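You operate a simulated robot arm through the tools that you are given. There is no shell and no other tool.

Carry out the task below with a simulated robot arm. There is one attempt and no reset: what you move stays moved.

JOB
Square and lock the blue vise, then squeeze its kinked tube straight.
Fine: ease the jaws after and lay the tube in the grey tote beside the vise.
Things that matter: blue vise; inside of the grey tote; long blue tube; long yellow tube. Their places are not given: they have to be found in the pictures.

Only the result counts: the job must be done as asked and must still hold three seconds after the hand-in. Knocking over, shifting, dropping, spilling or breaking anything else fails it.

ROBOT AND FRAMES
A 6-joint arm with a two-finger gripper, fixed in place. Base frame: the origin is at the foot of the arm, x ahead of it, y to its left, z up. Units: mm, degrees, N and s.
Its first joint turns from -166.0 to 166.0 degrees. Payload 2.45 kg.
Tool frame: the origin (TCP) lies between the finger pads and is the grasp point; the fingertips stand 20 mm ahead of it; z points along the fingers, y is the line along which they close. The gripper opens to 140 mm. The gripper's body begins 168 mm behind the TCP.
Orientation is that of the tool frame in the base frame, as a unit quaternion [w, x, y, z]. With the fingers straight down and closing along the base's y, the tool's x points along the base's -x, its y along +y and its z along -z.

CONTROLS
- The arm moves only by the tool send_rows. Its argument "moves" is a list of rows, each an object of numbers (a shift or turn left out is 0, a gripper value left out holds the last): "tx", "ty", "tz": the shift along the tool's x, y, z in mm; "wx", "wy", "wz": the turn, a rotation vector about the tool's x, y, z in degrees; "claw": the gripper command, from -1 (fully open) to 1 (shut), values between in proportion. In form: [{"tx": .., "ty": .., "tz": .., "wx": .., "wy": .., "wz": .., "claw": ..}, ...]. A call has 1 to 20 rows; each row is the pose to reach, as a shift and turn from the pose commanded when the call began, along the tool's axes at that moment. A row lasts 0.2 s, in which the tool goes at most 50 mm and 8.6 degrees; a call with a longer step from one row to the next is refused whole, and so is a gripper value outside its range. Where a pose cannot be reached the arm comes as near as it can. A force on the tool above 90 N (or 10 N above the force at the start of the call, whichever is more), or a blocked arm, ends the call early, and 0.2 s more pass. Each finger travels about 45 mm/s and halts on what it meets, pressing with about 21 N; the grip force reading is that of the motor and also rises with nothing between the fingers. The clock runs only during rows and for 0.2 s after the last one: add rows that repeat a pose to give the fingers time. It gives the time, the measured TCP pose, the force on the tool (base axes), the opening and the grip force at its end, in the units of the frame above (readings bear some noise), with the torque about the TCP (base axes, N m) and any sound that the robot's microphone picked up.
- Cameras (640 x 400 px; columns grow to the right, rows downward): "scene" is fixed at [398.4, -650.1, 1663.9]; the picture's right is [0.78, -0.63, 0.00], its down [-0.35, -0.43, -0.83] and it looks along [0.52, 0.64, -0.56] (base axes); focal length 324 px, centre (320, 200). "wrist" rides on the gripper at [78, 11, -209] in the tool frame; the picture's right is [-0.14, 0.99, 0.00], its down [-0.92, -0.13, -0.37] and it looks along [-0.37, -0.05, 0.93] (tool axes); focal length 280 px, centre (320, 200).
- capture(camera): a new picture of that camera. It takes no simulated time.
- pixel_to_xyz(camera, pixels): for up to 12 pixels [column, row] of the newest picture of that camera ("zoom" is the newest enlarged one), the place [x, y, z] in the base frame of the surface seen there, good to about 2 mm. It takes no simulated time.
- close_up(camera, box): a new picture of the part [left, top, right, bottom] of that camera's present view, enlarged. It takes no simulated time.
- sign_off(): hands the job in; it is judged then, once.

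Open the gripper and draw the arm clear of the work before you hand the job in, unless the task says otherwise.

The tools are called by a JSON object that holds its "name" and its "arguments". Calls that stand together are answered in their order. send_rows: Moves the arm, as the interface text tells. Its arguments: {"type":"object","properties":{"moves":{"type":"array"}},"required":["moves"]} The other tools are called the same way: capture (camera) takes a picture; pixel_to_xyz (camera, pixels) gives the place of the surface under pixels of a picture; close_up (camera, box) takes an enlarged picture of a part of a camera's view; sign_off () hands the job in.

At the start:

```text
t: 0.0
ee_pos: [683.5, -104.5, 1345.4]
orientation: [0.0, 0.0, 1.0, 0.0]
wrist_force: [1.1, 0.0, 0.3]
torque: [0.01, -0.01, 0.02]
grip_width: 140.0
gripper_force: 0.1
```

scene: 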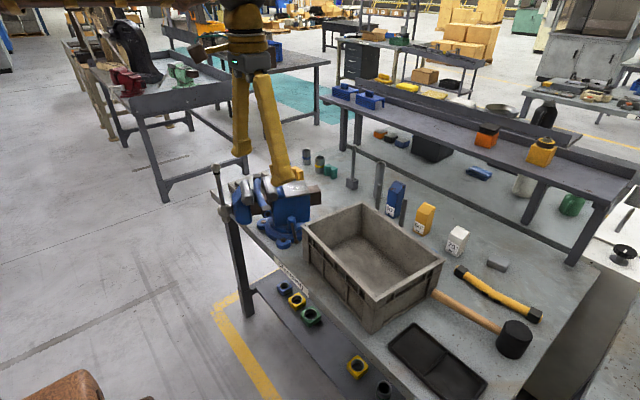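
wrist: 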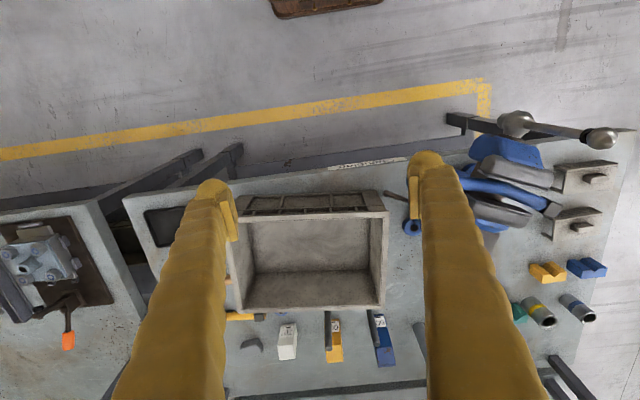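

The wrist picture shows the blue vise at about (510,190) and the grey tote at about (315,260). I'll enlarge both views around the vise.

{"name": "close_up", "arguments": {"camera": "wrist", "box": [390, 80, 640, 340]}}

{"name": "close_up", "arguments": {"camera": "scene", "box": [190, 130, 350, 250]}}

```text
1.54 times, centred on (515, 210) of wrist
```

zoom: 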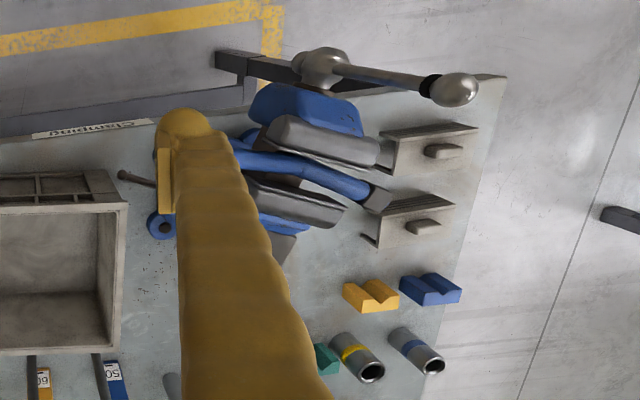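

```text
3.33 times, centred on (270, 190) of scene
```

zoom: 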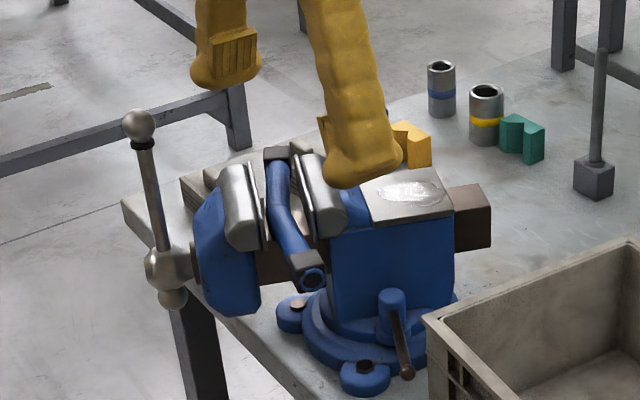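

I'll enlarge more of the scene to find the yellow tube and identify the other things on the bench.

{"name": "close_up", "arguments": {"camera": "scene", "box": [380, 170, 560, 390]}}

{"name": "close_up", "arguments": {"camera": "scene", "box": [210, 250, 410, 400]}}

{"name": "close_up", "arguments": {"camera": "scene", "box": [280, 130, 480, 270]}}

{"name": "close_up", "arguments": {"camera": "wrist", "box": [110, 150, 430, 350]}}

```text
1.82 times, centred on (470, 280) of scene
```

zoom: 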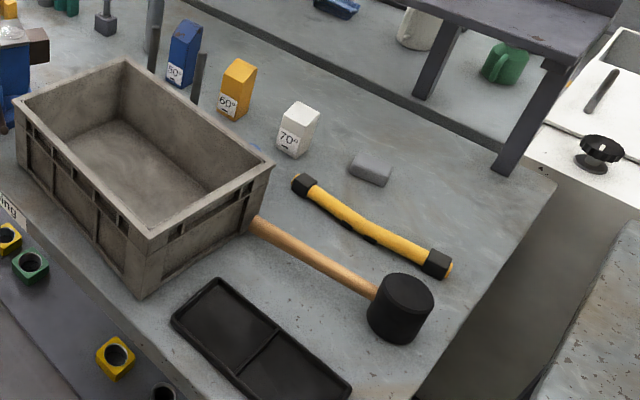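

```text
2.67 times, centred on (310, 325) of scene
```

zoom: 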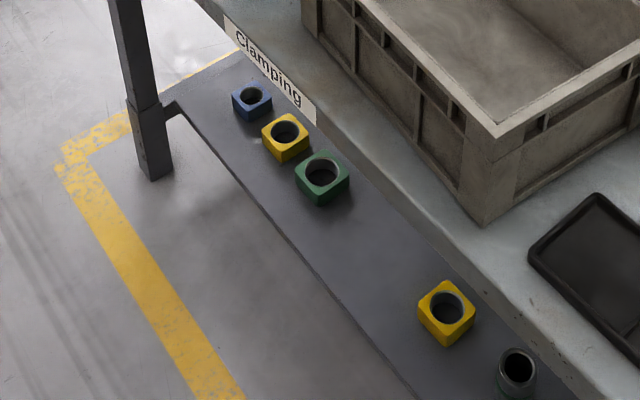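

```text
2.86 times, centred on (380, 200) of scene
```

zoom: 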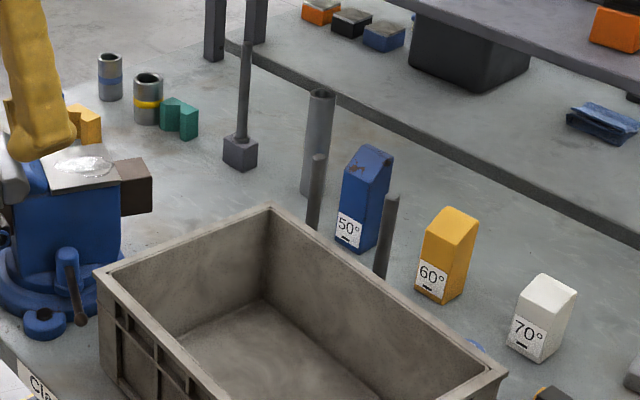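

```text
2.00 times, centred on (270, 250) of wrist
```

zoom: 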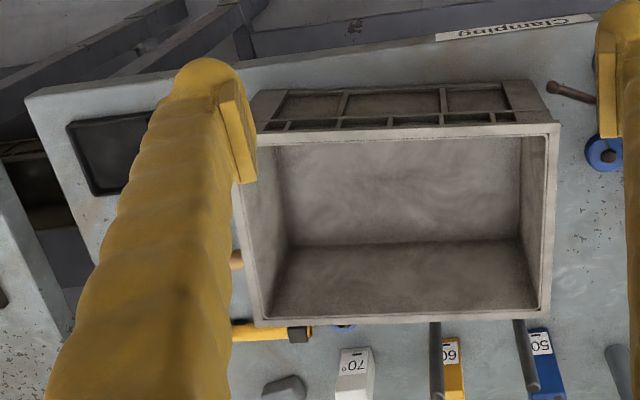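

Long yellow tube with black ends lies behind the tote (scene ~(495,290)), and the blue one is in the vise. I'll get coordinates of the vise, tube and bench from the scene picture.

{"name": "capture", "arguments": {"camera": "scene"}}

{"name": "pixel_to_xyz", "arguments": {"camera": "scene", "pixels": [[224, 161], [224, 196], [231, 202], [249, 186], [269, 186], [260, 169], [266, 188], [268, 202], [288, 224], [292, 203], [302, 190], [311, 194]]}}

{"name": "pixel_to_xyz", "arguments": {"camera": "scene", "pixels": [[304, 216], [360, 205], [442, 262], [371, 313], [372, 248], [280, 268], [310, 290], [460, 270], [490, 290], [537, 315], [262, 206], [281, 224]]}}

{"name": "close_up", "arguments": {"camera": "scene", "box": [205, 150, 325, 250]}}

```text
taken
```

scene: 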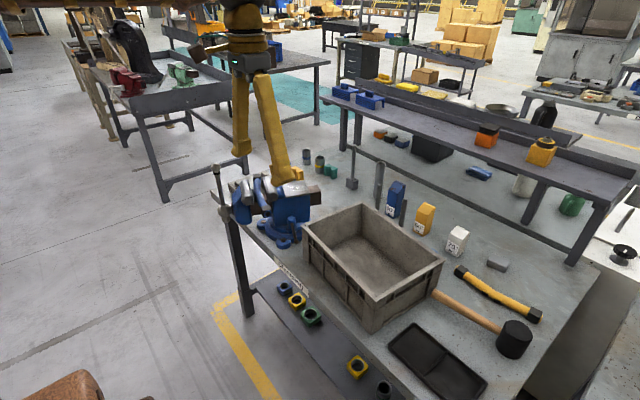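

```text
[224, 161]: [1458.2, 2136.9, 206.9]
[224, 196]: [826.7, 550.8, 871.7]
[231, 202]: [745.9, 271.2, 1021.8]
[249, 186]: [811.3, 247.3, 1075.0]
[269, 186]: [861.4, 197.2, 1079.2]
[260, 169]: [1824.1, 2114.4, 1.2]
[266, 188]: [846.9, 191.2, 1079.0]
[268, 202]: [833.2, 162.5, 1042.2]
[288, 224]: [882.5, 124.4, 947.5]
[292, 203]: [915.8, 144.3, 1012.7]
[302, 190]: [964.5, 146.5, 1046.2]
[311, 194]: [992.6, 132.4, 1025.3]
```

```text
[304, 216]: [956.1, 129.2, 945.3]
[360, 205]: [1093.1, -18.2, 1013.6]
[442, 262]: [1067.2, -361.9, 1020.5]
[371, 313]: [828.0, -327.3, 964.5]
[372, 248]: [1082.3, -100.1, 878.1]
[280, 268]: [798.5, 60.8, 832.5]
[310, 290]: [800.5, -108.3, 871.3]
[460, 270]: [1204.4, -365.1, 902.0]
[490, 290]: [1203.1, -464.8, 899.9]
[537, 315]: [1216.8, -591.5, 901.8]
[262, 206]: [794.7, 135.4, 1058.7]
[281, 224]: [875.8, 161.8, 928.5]
```

```text
4.00 times, centred on (265, 200) of scene
```

zoom: 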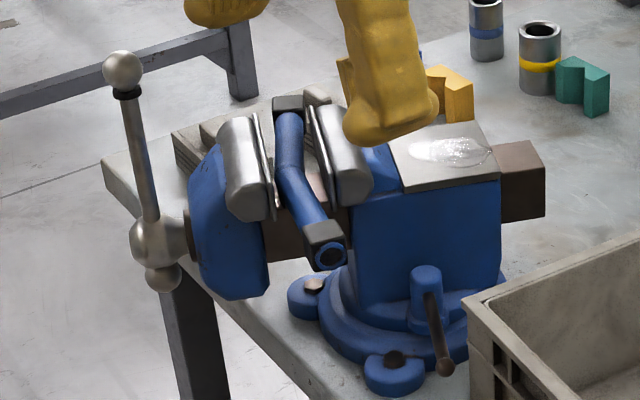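

The arm partly hides the vise, so I'll move the hand to the left and back to look straight at the vise from the wrist camera, staying at this height.

{"name": "send_rows", "arguments": {"moves": [{"tx": 14, "ty": 41}, {"tx": 28, "ty": 82}, {"tx": 42, "ty": 123}, {"tx": 56, "ty": 164}, {"tx": 70, "ty": 205}, {"tx": 84, "ty": 246}, {"tx": 100, "ty": 287}, {"tx": 100, "ty": 287}]}}

{"name": "capture", "arguments": {"camera": "wrist"}}

{"name": "capture", "arguments": {"camera": "scene"}}

```text
t: 1.8
ee_pos: [585.1, 182.1, 1347.2]
orientation: [0.0, 0.0, 1.0, 0.0]
wrist_force: [0.7, 0.4, 0.4]
torque: [0.01, -0.03, -0.01]
grip_width: 140.1
gripper_force: 0.1
```

```text
taken
```

wrist: 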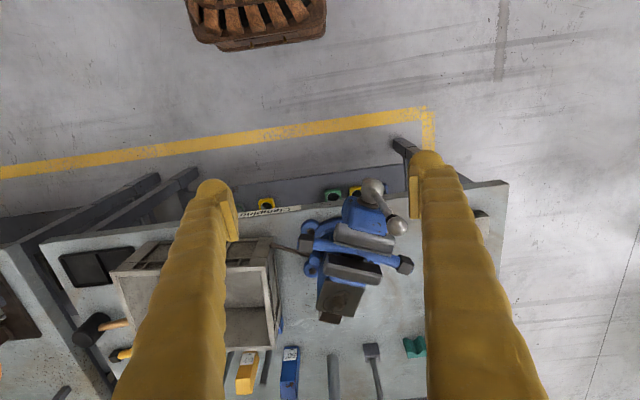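

```text
taken
```

scene: 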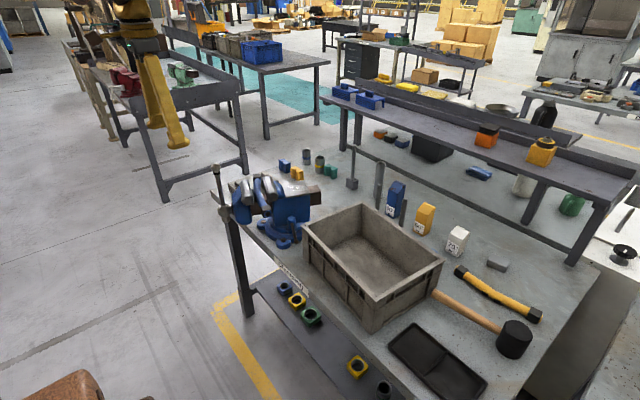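

{"name": "close_up", "arguments": {"camera": "wrist", "box": [240, 150, 440, 350]}}

{"name": "close_up", "arguments": {"camera": "scene", "box": [205, 140, 345, 250]}}

```text
2.00 times, centred on (340, 250) of wrist
```

zoom: 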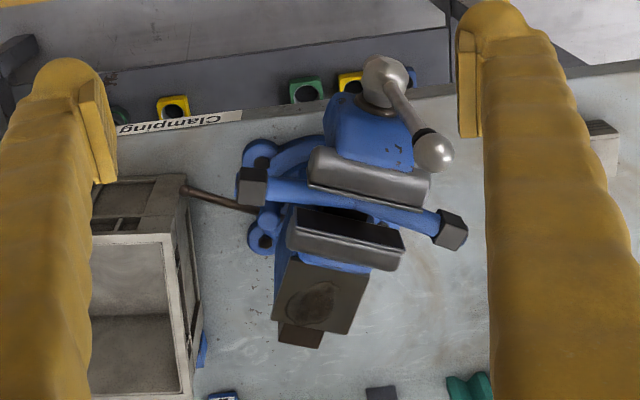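

```text
3.64 times, centred on (275, 195) of scene
```

zoom: 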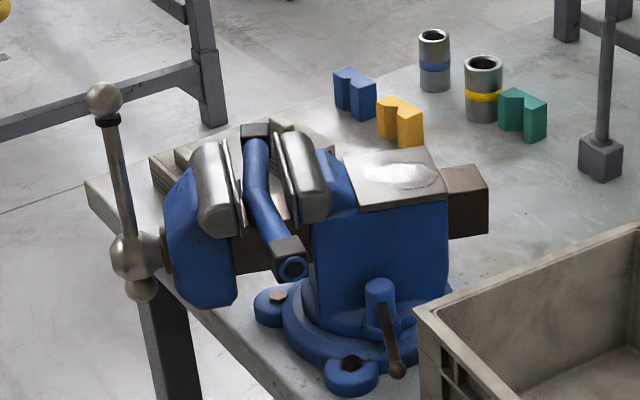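

The vise is clearly twisted relative to the bench edge (about 20°). I'll measure jaw, handle, lock lever and bench points in the scene zoom.

{"name": "pixel_to_xyz", "arguments": {"camera": "zoom", "pixels": [[103, 98], [124, 180], [127, 250], [140, 289], [168, 248], [378, 290], [387, 325], [398, 370], [350, 365], [278, 298], [292, 268], [254, 132]]}}

{"name": "pixel_to_xyz", "arguments": {"camera": "zoom", "pixels": [[205, 148], [215, 205], [275, 140], [318, 200], [347, 158], [430, 150], [443, 194], [362, 208], [285, 238], [258, 185], [250, 150], [460, 190]]}}

{"name": "pixel_to_xyz", "arguments": {"camera": "wrist", "pixels": [[508, 182], [440, 187], [300, 206], [50, 242], [373, 187], [397, 225], [385, 205], [277, 243], [290, 247], [304, 252], [313, 243], [316, 260]]}}

```text
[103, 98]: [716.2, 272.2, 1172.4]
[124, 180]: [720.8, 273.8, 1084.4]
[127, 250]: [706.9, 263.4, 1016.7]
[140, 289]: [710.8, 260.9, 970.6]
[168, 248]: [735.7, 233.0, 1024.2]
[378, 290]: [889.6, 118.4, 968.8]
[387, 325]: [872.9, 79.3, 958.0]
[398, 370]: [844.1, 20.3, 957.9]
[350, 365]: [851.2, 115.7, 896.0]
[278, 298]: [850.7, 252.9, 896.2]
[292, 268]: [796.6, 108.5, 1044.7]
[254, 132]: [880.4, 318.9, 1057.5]
```

```text
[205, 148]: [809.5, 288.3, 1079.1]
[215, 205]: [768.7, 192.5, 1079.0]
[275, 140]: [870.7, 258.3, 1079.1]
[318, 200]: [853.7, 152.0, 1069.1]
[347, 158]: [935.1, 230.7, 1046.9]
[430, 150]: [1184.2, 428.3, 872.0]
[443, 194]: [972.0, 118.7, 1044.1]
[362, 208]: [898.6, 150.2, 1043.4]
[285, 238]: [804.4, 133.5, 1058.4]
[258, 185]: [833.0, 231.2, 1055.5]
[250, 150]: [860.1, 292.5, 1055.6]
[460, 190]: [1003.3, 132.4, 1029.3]
```

```text
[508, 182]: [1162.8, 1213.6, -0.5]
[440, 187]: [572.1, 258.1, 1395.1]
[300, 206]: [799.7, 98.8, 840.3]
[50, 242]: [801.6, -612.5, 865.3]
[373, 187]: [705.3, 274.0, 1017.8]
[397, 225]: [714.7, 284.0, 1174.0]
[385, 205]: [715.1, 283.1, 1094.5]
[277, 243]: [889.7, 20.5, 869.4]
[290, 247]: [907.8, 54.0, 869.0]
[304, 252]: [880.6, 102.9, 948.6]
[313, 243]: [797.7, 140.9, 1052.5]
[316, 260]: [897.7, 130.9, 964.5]
```

Bench front edge runs along base y at x≈800; the jaws run at roughly 23° to it, so the vise needs about +23° of yaw about a pivot near (890,184). I'll zoom tighter on the lever, the jaws and the handle.

{"name": "close_up", "arguments": {"camera": "scene", "box": [255, 205, 335, 255]}}

{"name": "pixel_to_xyz", "arguments": {"camera": "zoom", "pixels": [[275, 155], [275, 115], [255, 170], [310, 230], [335, 312], [345, 340], [155, 318], [300, 290], [400, 220], [395, 260], [100, 190], [365, 160]]}}

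{"name": "close_up", "arguments": {"camera": "wrist", "box": [260, 210, 340, 280]}}

{"name": "pixel_to_xyz", "arguments": {"camera": "zoom", "pixels": [[105, 150], [180, 185], [240, 215], [290, 240], [320, 120], [480, 130], [420, 330], [100, 240], [50, 330]]}}

```text
8.00 times, centred on (295, 230) of scene
```

zoom: 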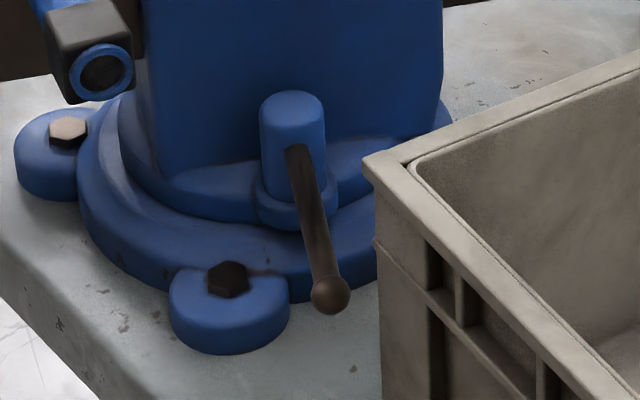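

```text
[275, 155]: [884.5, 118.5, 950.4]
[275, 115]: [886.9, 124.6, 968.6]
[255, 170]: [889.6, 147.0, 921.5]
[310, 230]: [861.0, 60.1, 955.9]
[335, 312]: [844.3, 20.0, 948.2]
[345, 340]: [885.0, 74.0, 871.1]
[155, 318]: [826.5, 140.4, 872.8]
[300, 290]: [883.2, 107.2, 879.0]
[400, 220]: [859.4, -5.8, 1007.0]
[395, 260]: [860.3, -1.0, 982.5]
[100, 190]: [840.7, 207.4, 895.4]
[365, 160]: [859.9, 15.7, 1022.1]
```

```text
5.71 times, centred on (300, 245) of wrist
```

zoom: 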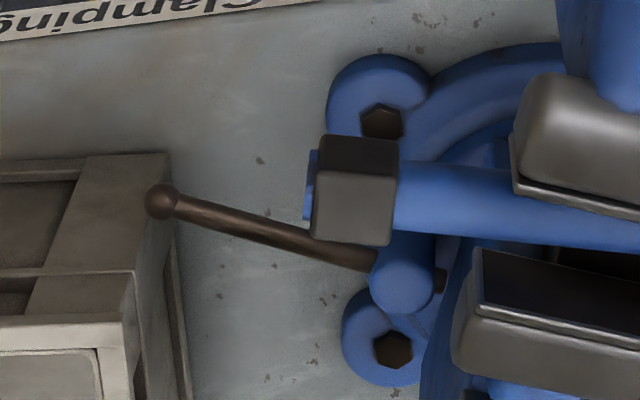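

```text
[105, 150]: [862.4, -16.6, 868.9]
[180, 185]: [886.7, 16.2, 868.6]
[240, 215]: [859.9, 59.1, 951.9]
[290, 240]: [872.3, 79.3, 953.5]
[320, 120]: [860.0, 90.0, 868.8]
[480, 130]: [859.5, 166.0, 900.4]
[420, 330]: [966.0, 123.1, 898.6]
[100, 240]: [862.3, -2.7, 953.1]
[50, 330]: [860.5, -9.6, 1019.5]
```

The lock lever pivots on a post at about (890,120) with its ball at (844,20,950), just in front of the tote corner at (860,16). I need to know whether the post rides on the base or the swivel body, and exact bolt/base positions.

{"name": "pixel_to_xyz", "arguments": {"camera": "zoom", "pixels": [[382, 120], [393, 350], [400, 270], [400, 300], [335, 350], [160, 200], [440, 280], [350, 190], [355, 150], [310, 180], [330, 100], [440, 200]]}}

{"name": "close_up", "arguments": {"camera": "scene", "box": [272, 210, 312, 246]}}

{"name": "pixel_to_xyz", "arguments": {"camera": "zoom", "pixels": [[255, 170], [250, 260], [330, 300], [200, 270], [170, 100], [150, 220], [60, 200], [100, 350], [450, 270], [470, 120], [330, 80], [440, 210]]}}

```text
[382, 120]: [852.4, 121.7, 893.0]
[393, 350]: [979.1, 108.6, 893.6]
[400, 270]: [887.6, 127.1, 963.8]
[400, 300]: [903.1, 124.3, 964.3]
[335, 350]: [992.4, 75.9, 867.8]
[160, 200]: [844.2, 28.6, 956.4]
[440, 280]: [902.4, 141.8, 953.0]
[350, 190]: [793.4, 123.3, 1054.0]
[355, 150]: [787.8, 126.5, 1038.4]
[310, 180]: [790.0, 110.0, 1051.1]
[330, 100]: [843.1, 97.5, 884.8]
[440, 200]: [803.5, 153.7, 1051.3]
```

```text
11.11 times, centred on (292, 228) of scene
```

zoom: 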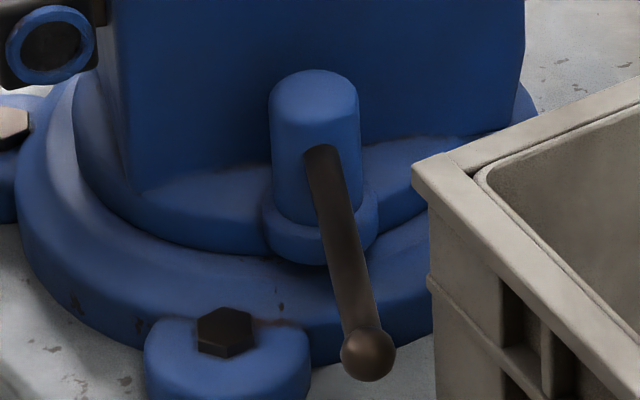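

```text
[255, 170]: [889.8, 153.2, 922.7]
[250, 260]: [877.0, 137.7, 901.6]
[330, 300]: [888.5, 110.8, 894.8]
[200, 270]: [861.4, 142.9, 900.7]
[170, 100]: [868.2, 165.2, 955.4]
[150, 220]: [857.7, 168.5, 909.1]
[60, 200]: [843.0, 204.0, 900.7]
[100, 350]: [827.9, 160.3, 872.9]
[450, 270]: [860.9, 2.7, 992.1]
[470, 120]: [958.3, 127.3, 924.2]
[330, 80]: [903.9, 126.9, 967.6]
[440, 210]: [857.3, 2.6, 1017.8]
```

Bolt pattern gives the swivel centre near (915,184), and the post (895,124) seems to ride on the turning body, so squaring would swing the lever into the tote. I'll first close the fingers and bring them down between lever and tote, at about (899,50), to swing the lever clear clockwise.

{"name": "send_rows", "arguments": {"moves": [{"tx": -40, "ty": -16, "tz": 10, "claw": 1}, {"tx": -80, "ty": -33, "tz": 20}, {"tx": -120, "ty": -50, "tz": 40}, {"tx": -160, "ty": -66, "tz": 60}, {"tx": -200, "ty": -84, "tz": 80}, {"tx": -240, "ty": -100, "tz": 100}, {"tx": -280, "ty": -117, "tz": 120}, {"tx": -314, "ty": -132, "tz": 147}, {"tx": -314, "ty": -132, "tz": 180}, {"tx": -314, "ty": -132, "tz": 210}, {"tx": -314, "ty": -132, "tz": 210}]}}

{"name": "capture", "arguments": {"camera": "wrist"}}

{"name": "capture", "arguments": {"camera": "scene"}}

```text
t: 4.2
ee_pos: [895.9, 48.4, 1137.1]
orientation: [0.0, 0.001, 1.0, 0.0]
wrist_force: [0.5, 0.3, -0.5]
torque: [0.0, 0.0, -0.03]
grip_width: 0.1
gripper_force: 20.6
```

```text
taken
```

wrist: 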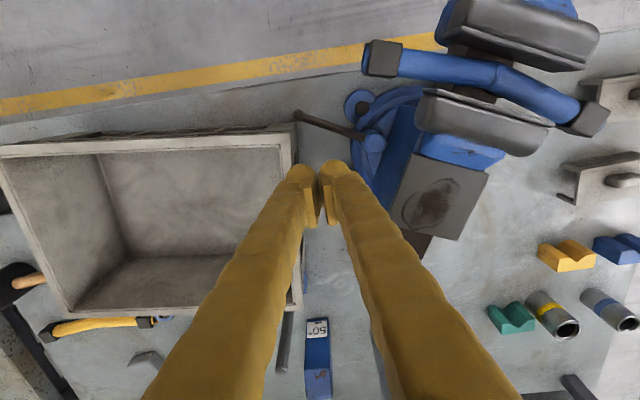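

```text
taken
```

scene: 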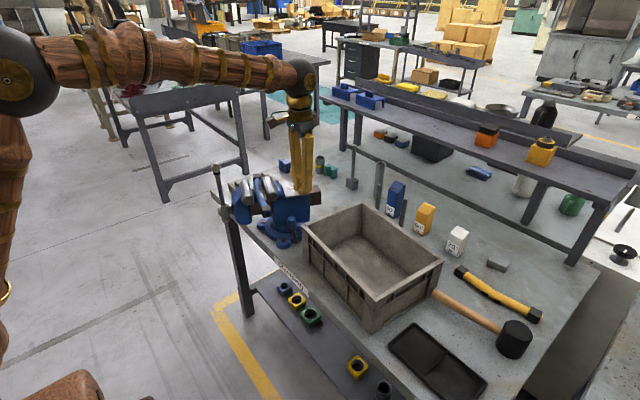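

Fingers are shut above the spot; I'll zoom the wrist view to measure the lever and tote rim before descending.

{"name": "close_up", "arguments": {"camera": "wrist", "box": [250, 60, 410, 240]}}

{"name": "pixel_to_xyz", "arguments": {"camera": "wrist", "pixels": [[298, 116], [315, 122], [330, 128], [345, 134], [373, 147], [292, 140], [290, 160], [297, 170], [377, 135], [357, 105], [292, 290], [285, 152]]}}

```text
2.22 times, centred on (330, 150) of wrist
```

zoom: 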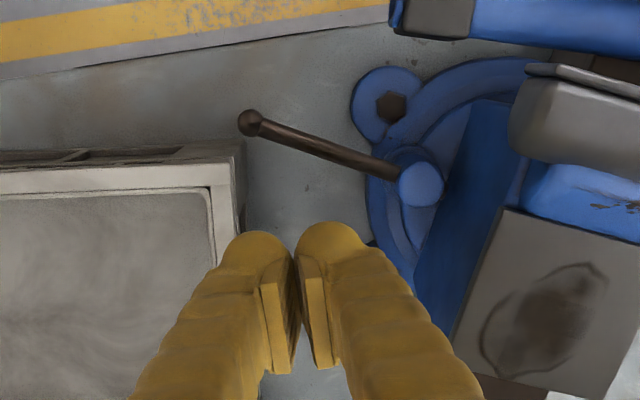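

```text
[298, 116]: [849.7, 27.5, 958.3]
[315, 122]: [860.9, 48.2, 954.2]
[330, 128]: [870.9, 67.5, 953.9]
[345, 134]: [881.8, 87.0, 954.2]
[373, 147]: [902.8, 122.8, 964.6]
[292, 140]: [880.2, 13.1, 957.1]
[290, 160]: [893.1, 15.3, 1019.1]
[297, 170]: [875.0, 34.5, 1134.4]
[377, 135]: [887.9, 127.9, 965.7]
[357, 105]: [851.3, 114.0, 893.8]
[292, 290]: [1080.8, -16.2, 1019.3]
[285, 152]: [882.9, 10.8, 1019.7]
```

I'll check the fingers' real outer edges against the tote rim at y≈15 before going down.

{"name": "pixel_to_xyz", "arguments": {"camera": "zoom", "pixels": [[225, 262], [250, 240], [285, 245], [330, 228], [365, 240], [390, 265], [262, 310], [320, 320], [200, 310], [425, 320]]}}

```text
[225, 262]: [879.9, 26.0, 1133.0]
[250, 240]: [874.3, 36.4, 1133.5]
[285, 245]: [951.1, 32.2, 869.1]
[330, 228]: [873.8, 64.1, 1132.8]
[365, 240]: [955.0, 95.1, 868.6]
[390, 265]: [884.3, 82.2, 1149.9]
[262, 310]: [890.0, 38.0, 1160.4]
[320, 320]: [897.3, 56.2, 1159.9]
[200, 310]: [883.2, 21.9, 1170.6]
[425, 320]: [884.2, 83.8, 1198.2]
```

The fingers are bulkier than expected (±26–34 mm in y), so I shift to about (915,62) for clearance from the rim at y≈15 and from the post, then descend to lever height.

{"name": "send_rows", "arguments": {"moves": [{"tx": -17.5, "ty": 12, "tz": 0}, {"tx": -17.5, "ty": 12, "tz": 40}, {"tx": -17.5, "ty": 12, "tz": 80}, {"tx": -17.5, "ty": 12, "tz": 120}, {"tx": -17.5, "ty": 12, "tz": 150}, {"tx": -17.5, "ty": 12, "tz": 178}, {"tx": -17.5, "ty": 12, "tz": 178}]}}

{"name": "close_up", "arguments": {"camera": "wrist", "box": [200, 40, 440, 240]}}

{"name": "close_up", "arguments": {"camera": "scene", "box": [255, 195, 335, 255]}}

```text
t: 5.8
ee_pos: [912.9, 62.5, 959.4]
orientation: [0.0, 0.0, 1.0, 0.0]
wrist_force: [0.4, -0.2, -0.7]
torque: [0.06, -0.01, -0.01]
grip_width: 0.0
gripper_force: 21.0
```

```text
2.00 times, centred on (320, 140) of wrist
```

zoom: 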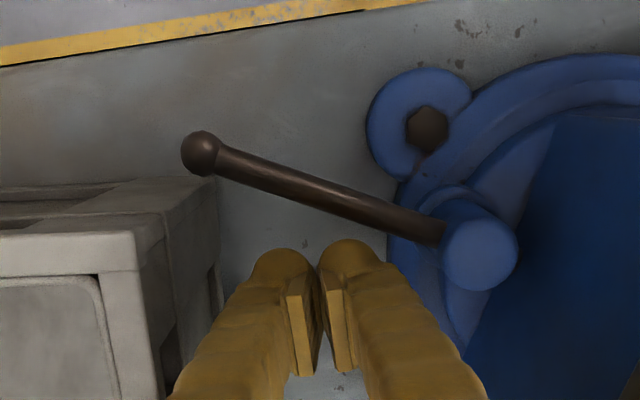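

```text
6.67 times, centred on (295, 225) of scene
```

zoom: 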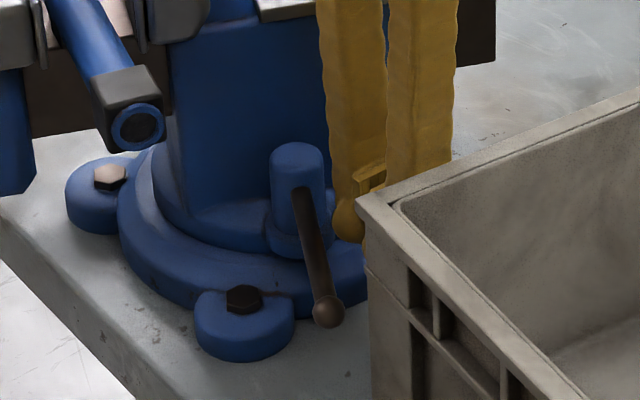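

Fingers sit beside the lever without contact. I'll push slowly in −x to swing the lever clockwise about 30°, watching the force.

{"name": "send_rows", "arguments": {"moves": [{"tx": 8, "ty": 0}, {"tx": 15, "ty": 1}, {"tx": 22, "ty": 1}, {"tx": 29, "ty": 2}, {"tx": 36, "ty": 2}, {"tx": 43, "ty": 3}, {"tx": 48, "ty": 3}, {"tx": 53, "ty": 3}, {"tx": 53, "ty": 3}]}}

{"name": "close_up", "arguments": {"camera": "wrist", "box": [200, 40, 440, 240]}}

{"name": "close_up", "arguments": {"camera": "scene", "box": [205, 150, 335, 255]}}

```text
t: 7.8
ee_pos: [861.0, 65.3, 957.8]
orientation: [0.0, 0.0, 1.0, 0.0]
wrist_force: [-0.3, -2.0, -0.4]
torque: [-0.01, -0.02, 0.01]
grip_width: 0.0
gripper_force: 20.8
```

```text
2.00 times, centred on (320, 140) of wrist
```

zoom: 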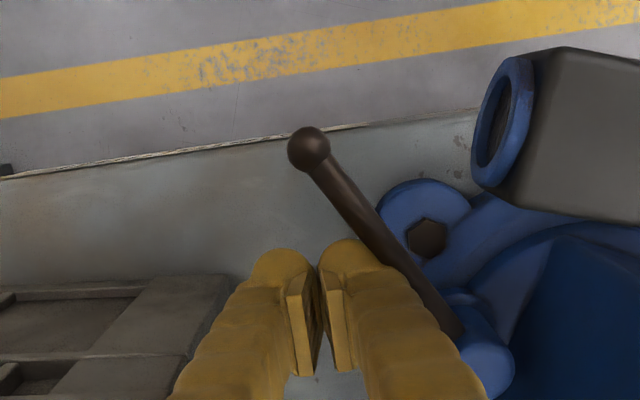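

```text
3.81 times, centred on (270, 202) of scene
```

zoom: 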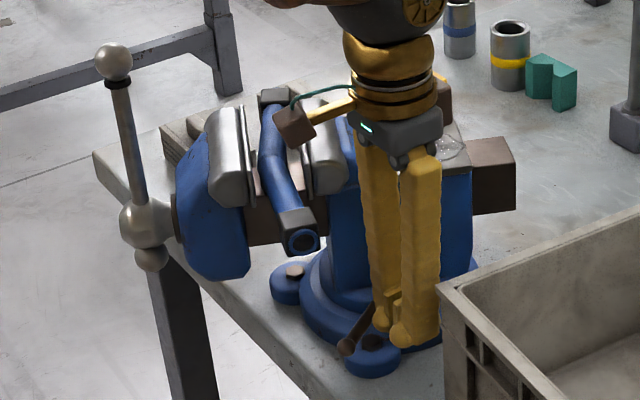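

The lever swung freely with about 2 N. I measure its new direction, and back off before lifting.

{"name": "pixel_to_xyz", "arguments": {"camera": "wrist", "pixels": [[314, 114], [330, 133], [345, 152], [360, 170], [405, 219]]}}

{"name": "send_rows", "arguments": {"moves": [{"tx": -10, "ty": 0}, {"tx": -10, "ty": 0, "tz": -40}, {"tx": -10, "ty": 0, "tz": -80}, {"tx": -10, "ty": 0, "tz": -120}, {"tx": -10, "ty": 0, "tz": -165}, {"tx": -10, "ty": 0, "tz": -210}, {"tx": -10, "ty": 0, "tz": -255}, {"tx": -10, "ty": 0, "tz": -300}, {"tx": 30, "ty": 20, "tz": -300}, {"tx": 70, "ty": 40, "tz": -310}, {"tx": 110, "ty": 60, "tz": -320}, {"tx": 150, "ty": 80, "tz": -330}, {"tx": 190, "ty": 100, "tz": -330}, {"tx": 190, "ty": 100, "tz": -330}]}}

{"name": "capture", "arguments": {"camera": "wrist"}}

{"name": "close_up", "arguments": {"camera": "wrist", "box": [240, 100, 480, 300]}}

```text
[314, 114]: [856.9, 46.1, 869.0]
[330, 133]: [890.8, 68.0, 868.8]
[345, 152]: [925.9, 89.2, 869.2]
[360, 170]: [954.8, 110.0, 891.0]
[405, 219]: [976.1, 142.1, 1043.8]
```

```text
t: 10.8
ee_pos: [670.5, 165.1, 1288.1]
orientation: [0.0, -0.001, 1.0, 0.001]
wrist_force: [-0.6, 0.1, 0.6]
torque: [0.01, 0.02, 0.01]
grip_width: 0.0
gripper_force: 20.8
```

```text
taken
```

wrist: 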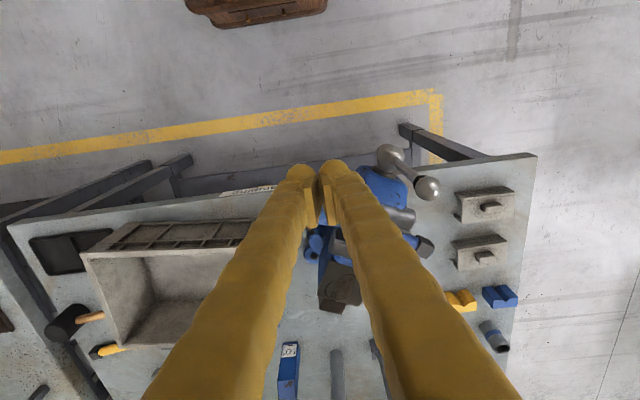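

```text
2.00 times, centred on (360, 200) of wrist
```

zoom: 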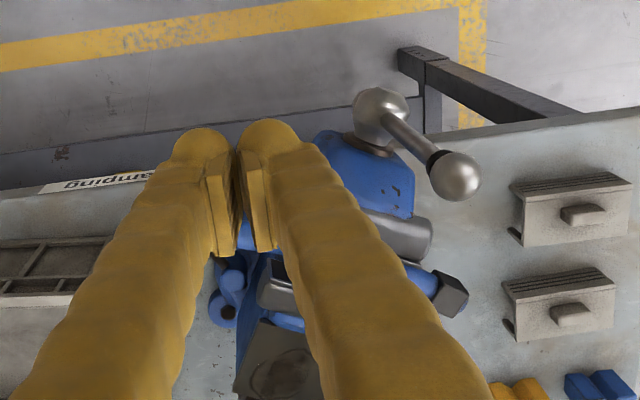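

Lever is clear. Now I move to the +y side so the fingers do not hide the vise, to measure the jaw ends and yaw.

{"name": "send_rows", "arguments": {"moves": [{"ty": 45}, {"ty": 90}, {"ty": 135}, {"ty": 180}, {"ty": 225}, {"ty": 225}]}}

{"name": "capture", "arguments": {"camera": "wrist"}}

{"name": "capture", "arguments": {"camera": "scene"}}

{"name": "close_up", "arguments": {"camera": "wrist", "box": [140, 150, 320, 300]}}

```text
t: 12.2
ee_pos: [670.8, 391.7, 1289.2]
orientation: [0.0, 0.0, 1.0, -0.001]
wrist_force: [-0.3, 0.2, 0.5]
torque: [0.03, 0.02, 0.0]
grip_width: 0.0
gripper_force: 21.5
```

```text
taken
```

wrist: 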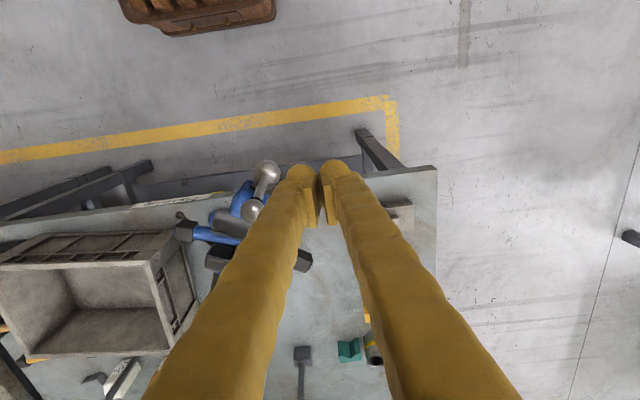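

```text
taken
```

scene: 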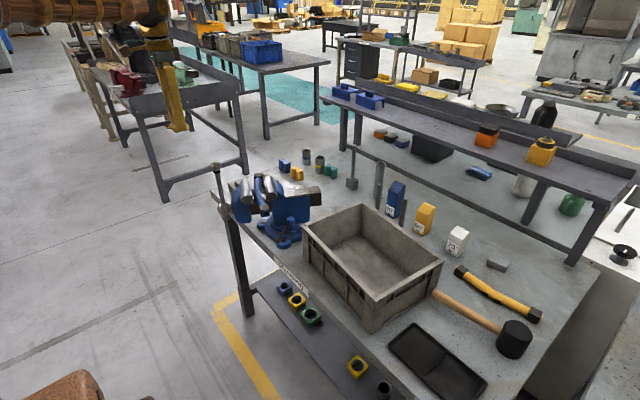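

```text
2.67 times, centred on (230, 225) of wrist
```

zoom: 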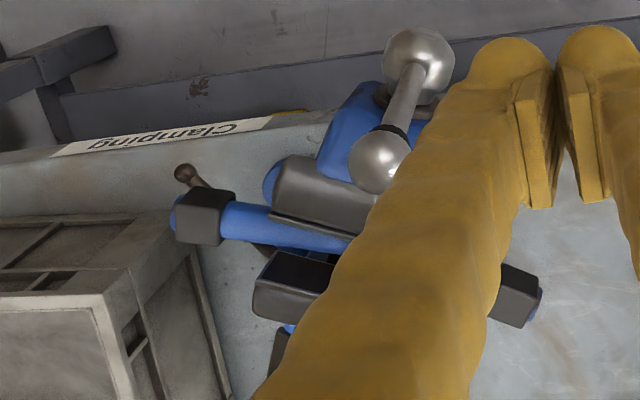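

The scene camera has an unobstructed view of the vise now; I'll zoom there and measure edges precisely.

{"name": "close_up", "arguments": {"camera": "scene", "box": [205, 155, 335, 255]}}

{"name": "pixel_to_xyz", "arguments": {"camera": "zoom", "pixels": [[190, 150], [200, 130], [210, 180], [282, 125], [290, 145], [315, 200], [345, 140], [362, 193], [420, 133], [445, 180], [490, 165], [350, 330]]}}

```text
4.00 times, centred on (270, 205) of scene
```

zoom: 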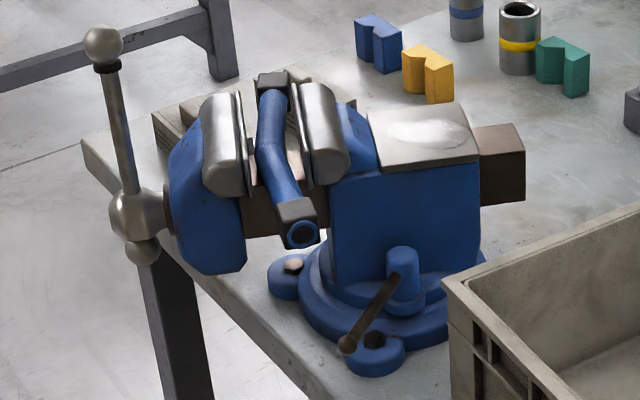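

```text
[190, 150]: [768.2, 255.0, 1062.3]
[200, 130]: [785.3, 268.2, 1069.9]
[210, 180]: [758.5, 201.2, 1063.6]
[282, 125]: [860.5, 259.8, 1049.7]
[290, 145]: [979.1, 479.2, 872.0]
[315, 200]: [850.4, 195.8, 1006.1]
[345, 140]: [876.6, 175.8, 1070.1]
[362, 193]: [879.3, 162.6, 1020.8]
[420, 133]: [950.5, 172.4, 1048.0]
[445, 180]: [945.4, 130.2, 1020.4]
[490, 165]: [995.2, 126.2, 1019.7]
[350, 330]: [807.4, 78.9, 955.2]
```

I'll measure the anvil plate corners and jaw liner top edges, which give the yaw best.

{"name": "pixel_to_xyz", "arguments": {"camera": "zoom", "pixels": [[371, 115], [383, 167], [475, 158], [455, 107], [205, 100], [213, 185], [228, 98], [238, 185], [305, 88], [318, 175], [328, 90], [345, 165]]}}

{"name": "pixel_to_xyz", "arguments": {"camera": "zoom", "pixels": [[103, 44], [113, 90], [130, 180], [122, 218], [140, 252], [150, 212], [170, 210], [400, 255], [395, 285], [347, 346], [268, 78], [295, 210]]}}

```text
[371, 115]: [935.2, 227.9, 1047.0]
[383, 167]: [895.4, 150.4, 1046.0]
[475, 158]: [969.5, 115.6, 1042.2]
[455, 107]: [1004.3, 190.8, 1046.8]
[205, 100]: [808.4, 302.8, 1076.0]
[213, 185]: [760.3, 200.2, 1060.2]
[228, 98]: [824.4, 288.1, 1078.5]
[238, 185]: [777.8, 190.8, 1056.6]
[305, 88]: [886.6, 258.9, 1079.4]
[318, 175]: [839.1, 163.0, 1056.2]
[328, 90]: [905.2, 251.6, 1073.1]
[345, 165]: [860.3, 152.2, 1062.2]
```

```text
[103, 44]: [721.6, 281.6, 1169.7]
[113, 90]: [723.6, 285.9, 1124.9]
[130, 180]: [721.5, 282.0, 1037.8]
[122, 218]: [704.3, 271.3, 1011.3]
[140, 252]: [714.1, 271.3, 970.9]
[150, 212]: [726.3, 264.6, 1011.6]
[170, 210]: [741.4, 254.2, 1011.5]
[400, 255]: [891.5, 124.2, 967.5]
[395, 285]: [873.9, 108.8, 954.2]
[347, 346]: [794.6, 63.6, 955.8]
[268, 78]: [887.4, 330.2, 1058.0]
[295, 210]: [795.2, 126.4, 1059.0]
```

Yaw measures about −25° and the swivel centre is near (917,186). I'll turn the closed fingers to match the front jaw's +y end face and place them just beside it at about (823,337), above the tube height first, then down.

{"name": "send_rows", "arguments": {"moves": [{"tx": -35, "ty": -13, "tz": 15, "wz": 6}, {"tx": -70, "ty": -26, "tz": 30, "wz": 12}, {"tx": -105, "ty": -39, "tz": 50, "wz": 18}, {"tx": -140, "ty": -50, "tz": 70, "wz": 25}, {"tx": -152.5, "ty": -54.7, "tz": 100, "wz": 25}, {"tx": -152.5, "ty": -54.7, "tz": 140, "wz": 25}, {"tx": -152.5, "ty": -54.7, "tz": 180, "wz": 25}, {"tx": -152.5, "ty": -54.7, "tz": 205, "wz": 25}, {"tx": -152.5, "ty": -54.7, "tz": 224, "wz": 25}, {"tx": -152.5, "ty": -54.7, "tz": 224, "wz": 25}]}}

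{"name": "capture", "arguments": {"camera": "wrist"}}

{"name": "close_up", "arguments": {"camera": "scene", "box": [205, 125, 335, 225]}}

```text
t: 14.4
ee_pos: [824.3, 338.4, 1064.8]
orientation: [0.0, 0.216, 0.976, 0.001]
wrist_force: [-0.2, 0.4, -0.7]
torque: [0.03, 0.0, -0.01]
grip_width: 0.2
gripper_force: 21.1
```

```text
taken
```

wrist: 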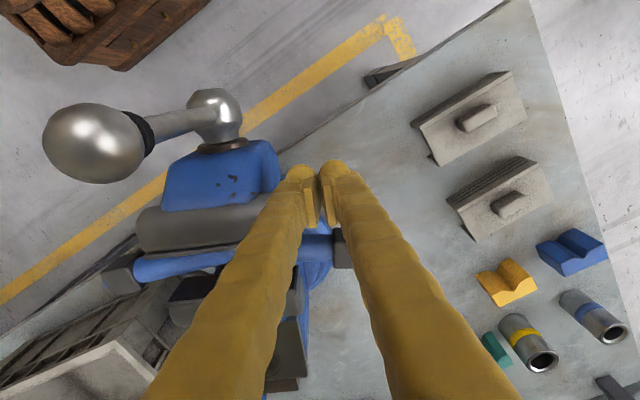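

```text
4.00 times, centred on (270, 175) of scene
```

zoom: 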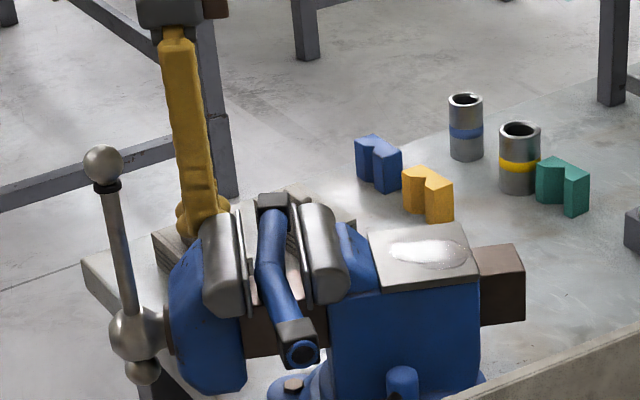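

Positioned beside the jaw's +y end. I advance along −tool-y in small steps to find contact.

{"name": "send_rows", "arguments": {"moves": [{"ty": -5}, {"ty": -10}, {"ty": -14}, {"ty": -18}, {"ty": -22}, {"ty": -26}, {"ty": -26}]}}

{"name": "close_up", "arguments": {"camera": "scene", "box": [205, 155, 335, 255]}}

```text
t: 16.0
ee_pos: [813.6, 312.6, 1065.1]
orientation: [0.0, 0.217, 0.976, 0.0]
wrist_force: [0.1, 0.2, -1.0]
torque: [0.0, 0.01, 0.03]
grip_width: 0.3
gripper_force: 21.3
```

```text
4.00 times, centred on (270, 205) of scene
```

zoom: 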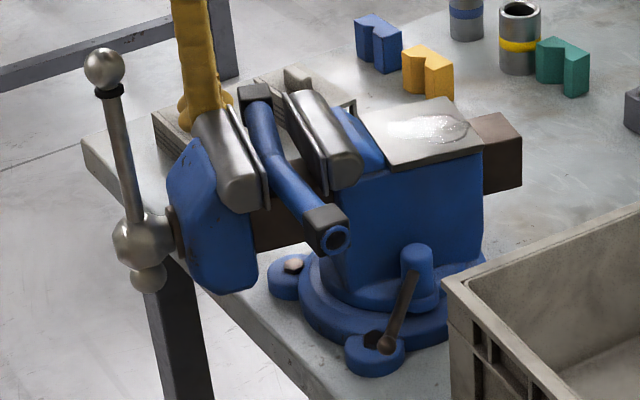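

The vise swivels easily and the lever post turns with it. I measure the present yaw.

{"name": "pixel_to_xyz", "arguments": {"camera": "zoom", "pixels": [[361, 113], [388, 165], [480, 148], [450, 102], [204, 112], [233, 200], [228, 108], [258, 195], [293, 95], [330, 182], [315, 95], [350, 165]]}}

{"name": "pixel_to_xyz", "arguments": {"camera": "zoom", "pixels": [[103, 65], [120, 170], [150, 280], [150, 240], [415, 255], [387, 344], [450, 280], [485, 230], [400, 240]]}}

```text
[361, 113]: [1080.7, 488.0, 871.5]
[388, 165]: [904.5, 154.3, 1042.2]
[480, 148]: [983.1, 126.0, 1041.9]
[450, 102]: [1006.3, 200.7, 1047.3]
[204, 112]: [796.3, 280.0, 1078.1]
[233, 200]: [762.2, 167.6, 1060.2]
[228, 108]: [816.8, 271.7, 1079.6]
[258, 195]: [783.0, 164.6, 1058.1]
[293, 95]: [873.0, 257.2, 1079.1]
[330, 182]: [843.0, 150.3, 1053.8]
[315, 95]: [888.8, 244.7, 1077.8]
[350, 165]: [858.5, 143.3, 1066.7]
```

```text
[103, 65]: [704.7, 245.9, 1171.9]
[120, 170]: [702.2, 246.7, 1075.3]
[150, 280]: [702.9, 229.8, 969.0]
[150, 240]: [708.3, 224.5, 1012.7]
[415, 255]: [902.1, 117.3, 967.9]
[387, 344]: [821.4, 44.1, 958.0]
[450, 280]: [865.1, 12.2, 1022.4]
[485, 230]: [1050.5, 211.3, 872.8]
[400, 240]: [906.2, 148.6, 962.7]
```

Yaw is now about −17°. I continue the push as an arc about the swivel centre for 15° more, with the tool turning along.

{"name": "send_rows", "arguments": {"moves": [{"tx": 2.3, "ty": -5.2, "wz": -2}, {"tx": 4.6, "ty": -10.4, "wz": -4}, {"tx": 6.5, "ty": -15.8, "wz": -6}, {"tx": 8.45, "ty": -21.1, "wz": -8}, {"tx": 10, "ty": -26.7, "wz": -10}, {"tx": 11.5, "ty": -32.2, "wz": -12}, {"tx": 13.3, "ty": -40.5, "wz": -15}, {"tx": 13.3, "ty": -40.5, "wz": -15}]}}

{"name": "capture", "arguments": {"camera": "scene"}}

{"name": "close_up", "arguments": {"camera": "scene", "box": [205, 155, 335, 255]}}

```text
t: 17.8
ee_pos: [784.6, 280.7, 1063.8]
orientation: [0.0, 0.087, 0.996, 0.0]
wrist_force: [-0.3, 0.4, -0.5]
torque: [-0.02, -0.01, -0.02]
grip_width: 0.0
gripper_force: 21.5
```

```text
taken
```

scene: 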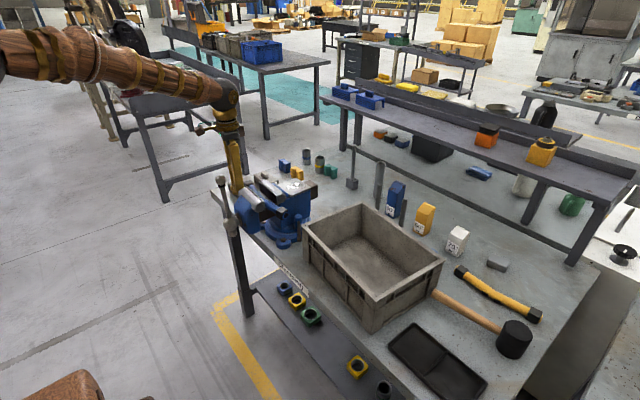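

```text
4.00 times, centred on (270, 205) of scene
```

zoom: 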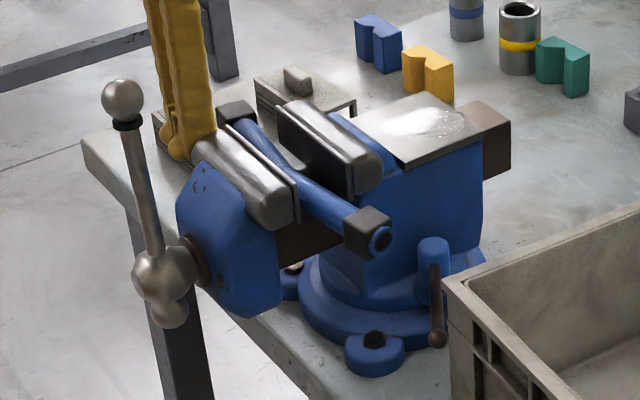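

Vise now looks near square; the lever ball (zoom 437,338) is close to the tote corner. Measuring yaw again.

{"name": "pixel_to_xyz", "arguments": {"camera": "zoom", "pixels": [[357, 118], [405, 160], [480, 133], [430, 97], [197, 142], [260, 222], [225, 135], [285, 205], [283, 105], [345, 175], [305, 102], [365, 165]]}}

{"name": "pixel_to_xyz", "arguments": {"camera": "zoom", "pixels": [[122, 95], [150, 200], [168, 310], [165, 270], [430, 245], [437, 338], [435, 300], [365, 215], [238, 110], [445, 285], [420, 255], [432, 280]]}}

```text
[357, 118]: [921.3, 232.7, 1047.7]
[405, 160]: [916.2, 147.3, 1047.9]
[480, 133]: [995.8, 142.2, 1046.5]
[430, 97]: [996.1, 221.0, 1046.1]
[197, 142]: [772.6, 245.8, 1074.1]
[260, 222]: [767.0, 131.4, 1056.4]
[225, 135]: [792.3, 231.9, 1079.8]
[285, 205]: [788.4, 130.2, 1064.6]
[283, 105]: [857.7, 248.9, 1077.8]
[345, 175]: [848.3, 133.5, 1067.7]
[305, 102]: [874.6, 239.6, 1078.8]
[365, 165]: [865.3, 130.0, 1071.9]
```

```text
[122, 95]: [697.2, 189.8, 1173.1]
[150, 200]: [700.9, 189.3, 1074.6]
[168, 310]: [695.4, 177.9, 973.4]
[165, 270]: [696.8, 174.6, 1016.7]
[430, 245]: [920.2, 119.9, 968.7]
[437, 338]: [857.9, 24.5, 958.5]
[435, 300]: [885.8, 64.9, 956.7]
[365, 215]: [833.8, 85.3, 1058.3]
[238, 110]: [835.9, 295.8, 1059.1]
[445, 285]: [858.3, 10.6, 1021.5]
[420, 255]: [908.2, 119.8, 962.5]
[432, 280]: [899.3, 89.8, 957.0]
```

Estimates say a few degrees short of square; I'll zoom in tighter for accurate edges.

{"name": "close_up", "arguments": {"camera": "scene", "box": [245, 170, 315, 215]}}

```text
8.89 times, centred on (280, 192) of scene
```

zoom: 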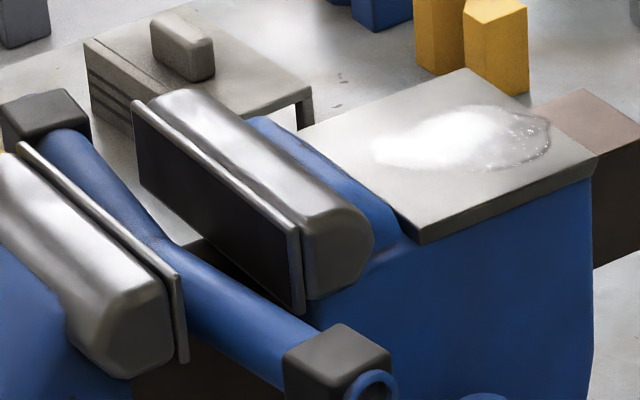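

I measure points on the flat faces: rear liner face, front liner face/edges, and the anvil plate edges.

{"name": "pixel_to_xyz", "arguments": {"camera": "zoom", "pixels": [[150, 140], [170, 170], [200, 180], [230, 220], [260, 240], [285, 275], [145, 175], [275, 215], [220, 190], [160, 145], [245, 250], [288, 250]]}}

{"name": "pixel_to_xyz", "arguments": {"camera": "zoom", "pixels": [[430, 232], [470, 213], [510, 195], [550, 176], [585, 160], [470, 80], [510, 104], [560, 135], [430, 280], [480, 260], [530, 240], [580, 220]]}}

```text
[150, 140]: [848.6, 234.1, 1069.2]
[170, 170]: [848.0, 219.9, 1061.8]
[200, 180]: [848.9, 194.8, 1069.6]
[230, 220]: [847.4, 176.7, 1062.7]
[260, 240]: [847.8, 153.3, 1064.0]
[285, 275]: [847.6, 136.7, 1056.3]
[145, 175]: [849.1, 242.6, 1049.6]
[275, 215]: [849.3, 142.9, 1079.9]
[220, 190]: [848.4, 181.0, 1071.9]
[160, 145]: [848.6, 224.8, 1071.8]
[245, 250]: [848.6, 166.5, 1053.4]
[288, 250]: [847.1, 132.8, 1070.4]
```

```text
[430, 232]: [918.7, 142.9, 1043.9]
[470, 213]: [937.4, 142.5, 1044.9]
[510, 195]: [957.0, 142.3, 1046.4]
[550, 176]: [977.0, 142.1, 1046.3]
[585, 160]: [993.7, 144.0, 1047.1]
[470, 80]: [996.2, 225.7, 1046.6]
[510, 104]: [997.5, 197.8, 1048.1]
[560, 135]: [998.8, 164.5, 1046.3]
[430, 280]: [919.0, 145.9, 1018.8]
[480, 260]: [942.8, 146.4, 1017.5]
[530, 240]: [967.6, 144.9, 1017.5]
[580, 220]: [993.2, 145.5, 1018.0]
```

The rear liner face is at x≈848 from y=133 to 243 and the body side at y≈145 all along, so the vise is square to within about 0.5°. I back off from the jaw end and lift straight up.

{"name": "send_rows", "arguments": {"moves": [{"ty": 10}, {"ty": 22}, {"ty": 22, "tz": -40}, {"ty": 22, "tz": -85}, {"ty": 22, "tz": -130}, {"ty": 22, "tz": -175, "wz": -5}, {"ty": 22, "tz": -200, "wz": -10}, {"ty": 22, "tz": -200, "wz": -10}]}}

{"name": "close_up", "arguments": {"camera": "scene", "box": [245, 170, 315, 215]}}

{"name": "pixel_to_xyz", "arguments": {"camera": "zoom", "pixels": [[150, 140], [170, 170], [230, 220], [260, 240], [285, 275], [145, 175], [430, 280], [480, 260], [530, 240], [580, 220]]}}

{"name": "close_up", "arguments": {"camera": "scene", "box": [270, 205, 320, 250]}}

```text
t: 19.6
ee_pos: [787.2, 302.8, 1262.7]
orientation: [0.0, 0.0, 1.0, 0.001]
wrist_force: [-0.1, -0.7, 0.1]
torque: [-0.01, -0.02, 0.02]
grip_width: 0.1
gripper_force: 21.2
```

```text
8.89 times, centred on (280, 192) of scene
```

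zoom: 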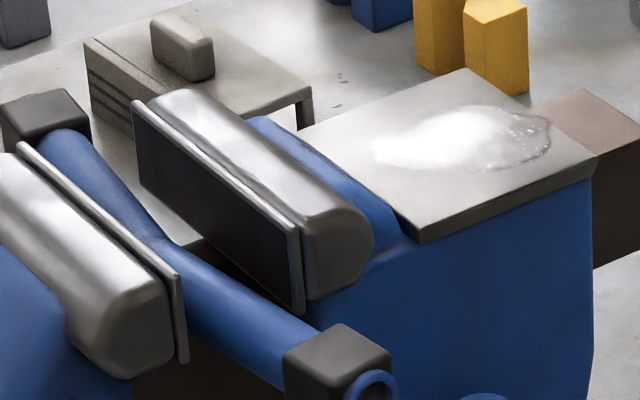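

```text
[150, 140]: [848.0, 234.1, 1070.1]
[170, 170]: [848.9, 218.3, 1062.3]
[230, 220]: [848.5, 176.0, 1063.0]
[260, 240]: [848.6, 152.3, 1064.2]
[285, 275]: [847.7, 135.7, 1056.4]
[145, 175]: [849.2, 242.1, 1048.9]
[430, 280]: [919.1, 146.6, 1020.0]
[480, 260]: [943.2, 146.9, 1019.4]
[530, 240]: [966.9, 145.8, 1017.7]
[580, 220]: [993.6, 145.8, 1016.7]
```

```text
8.89 times, centred on (295, 228) of scene
```

zoom: 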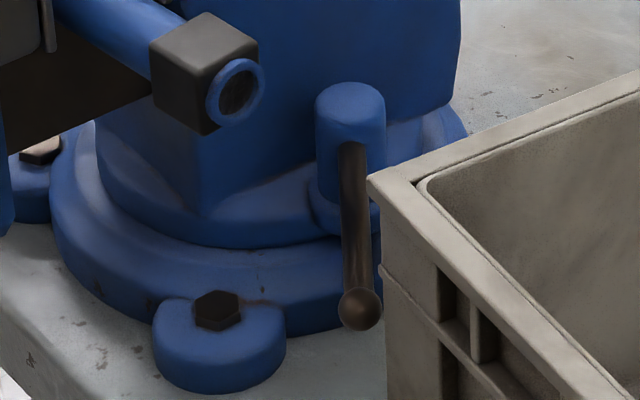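

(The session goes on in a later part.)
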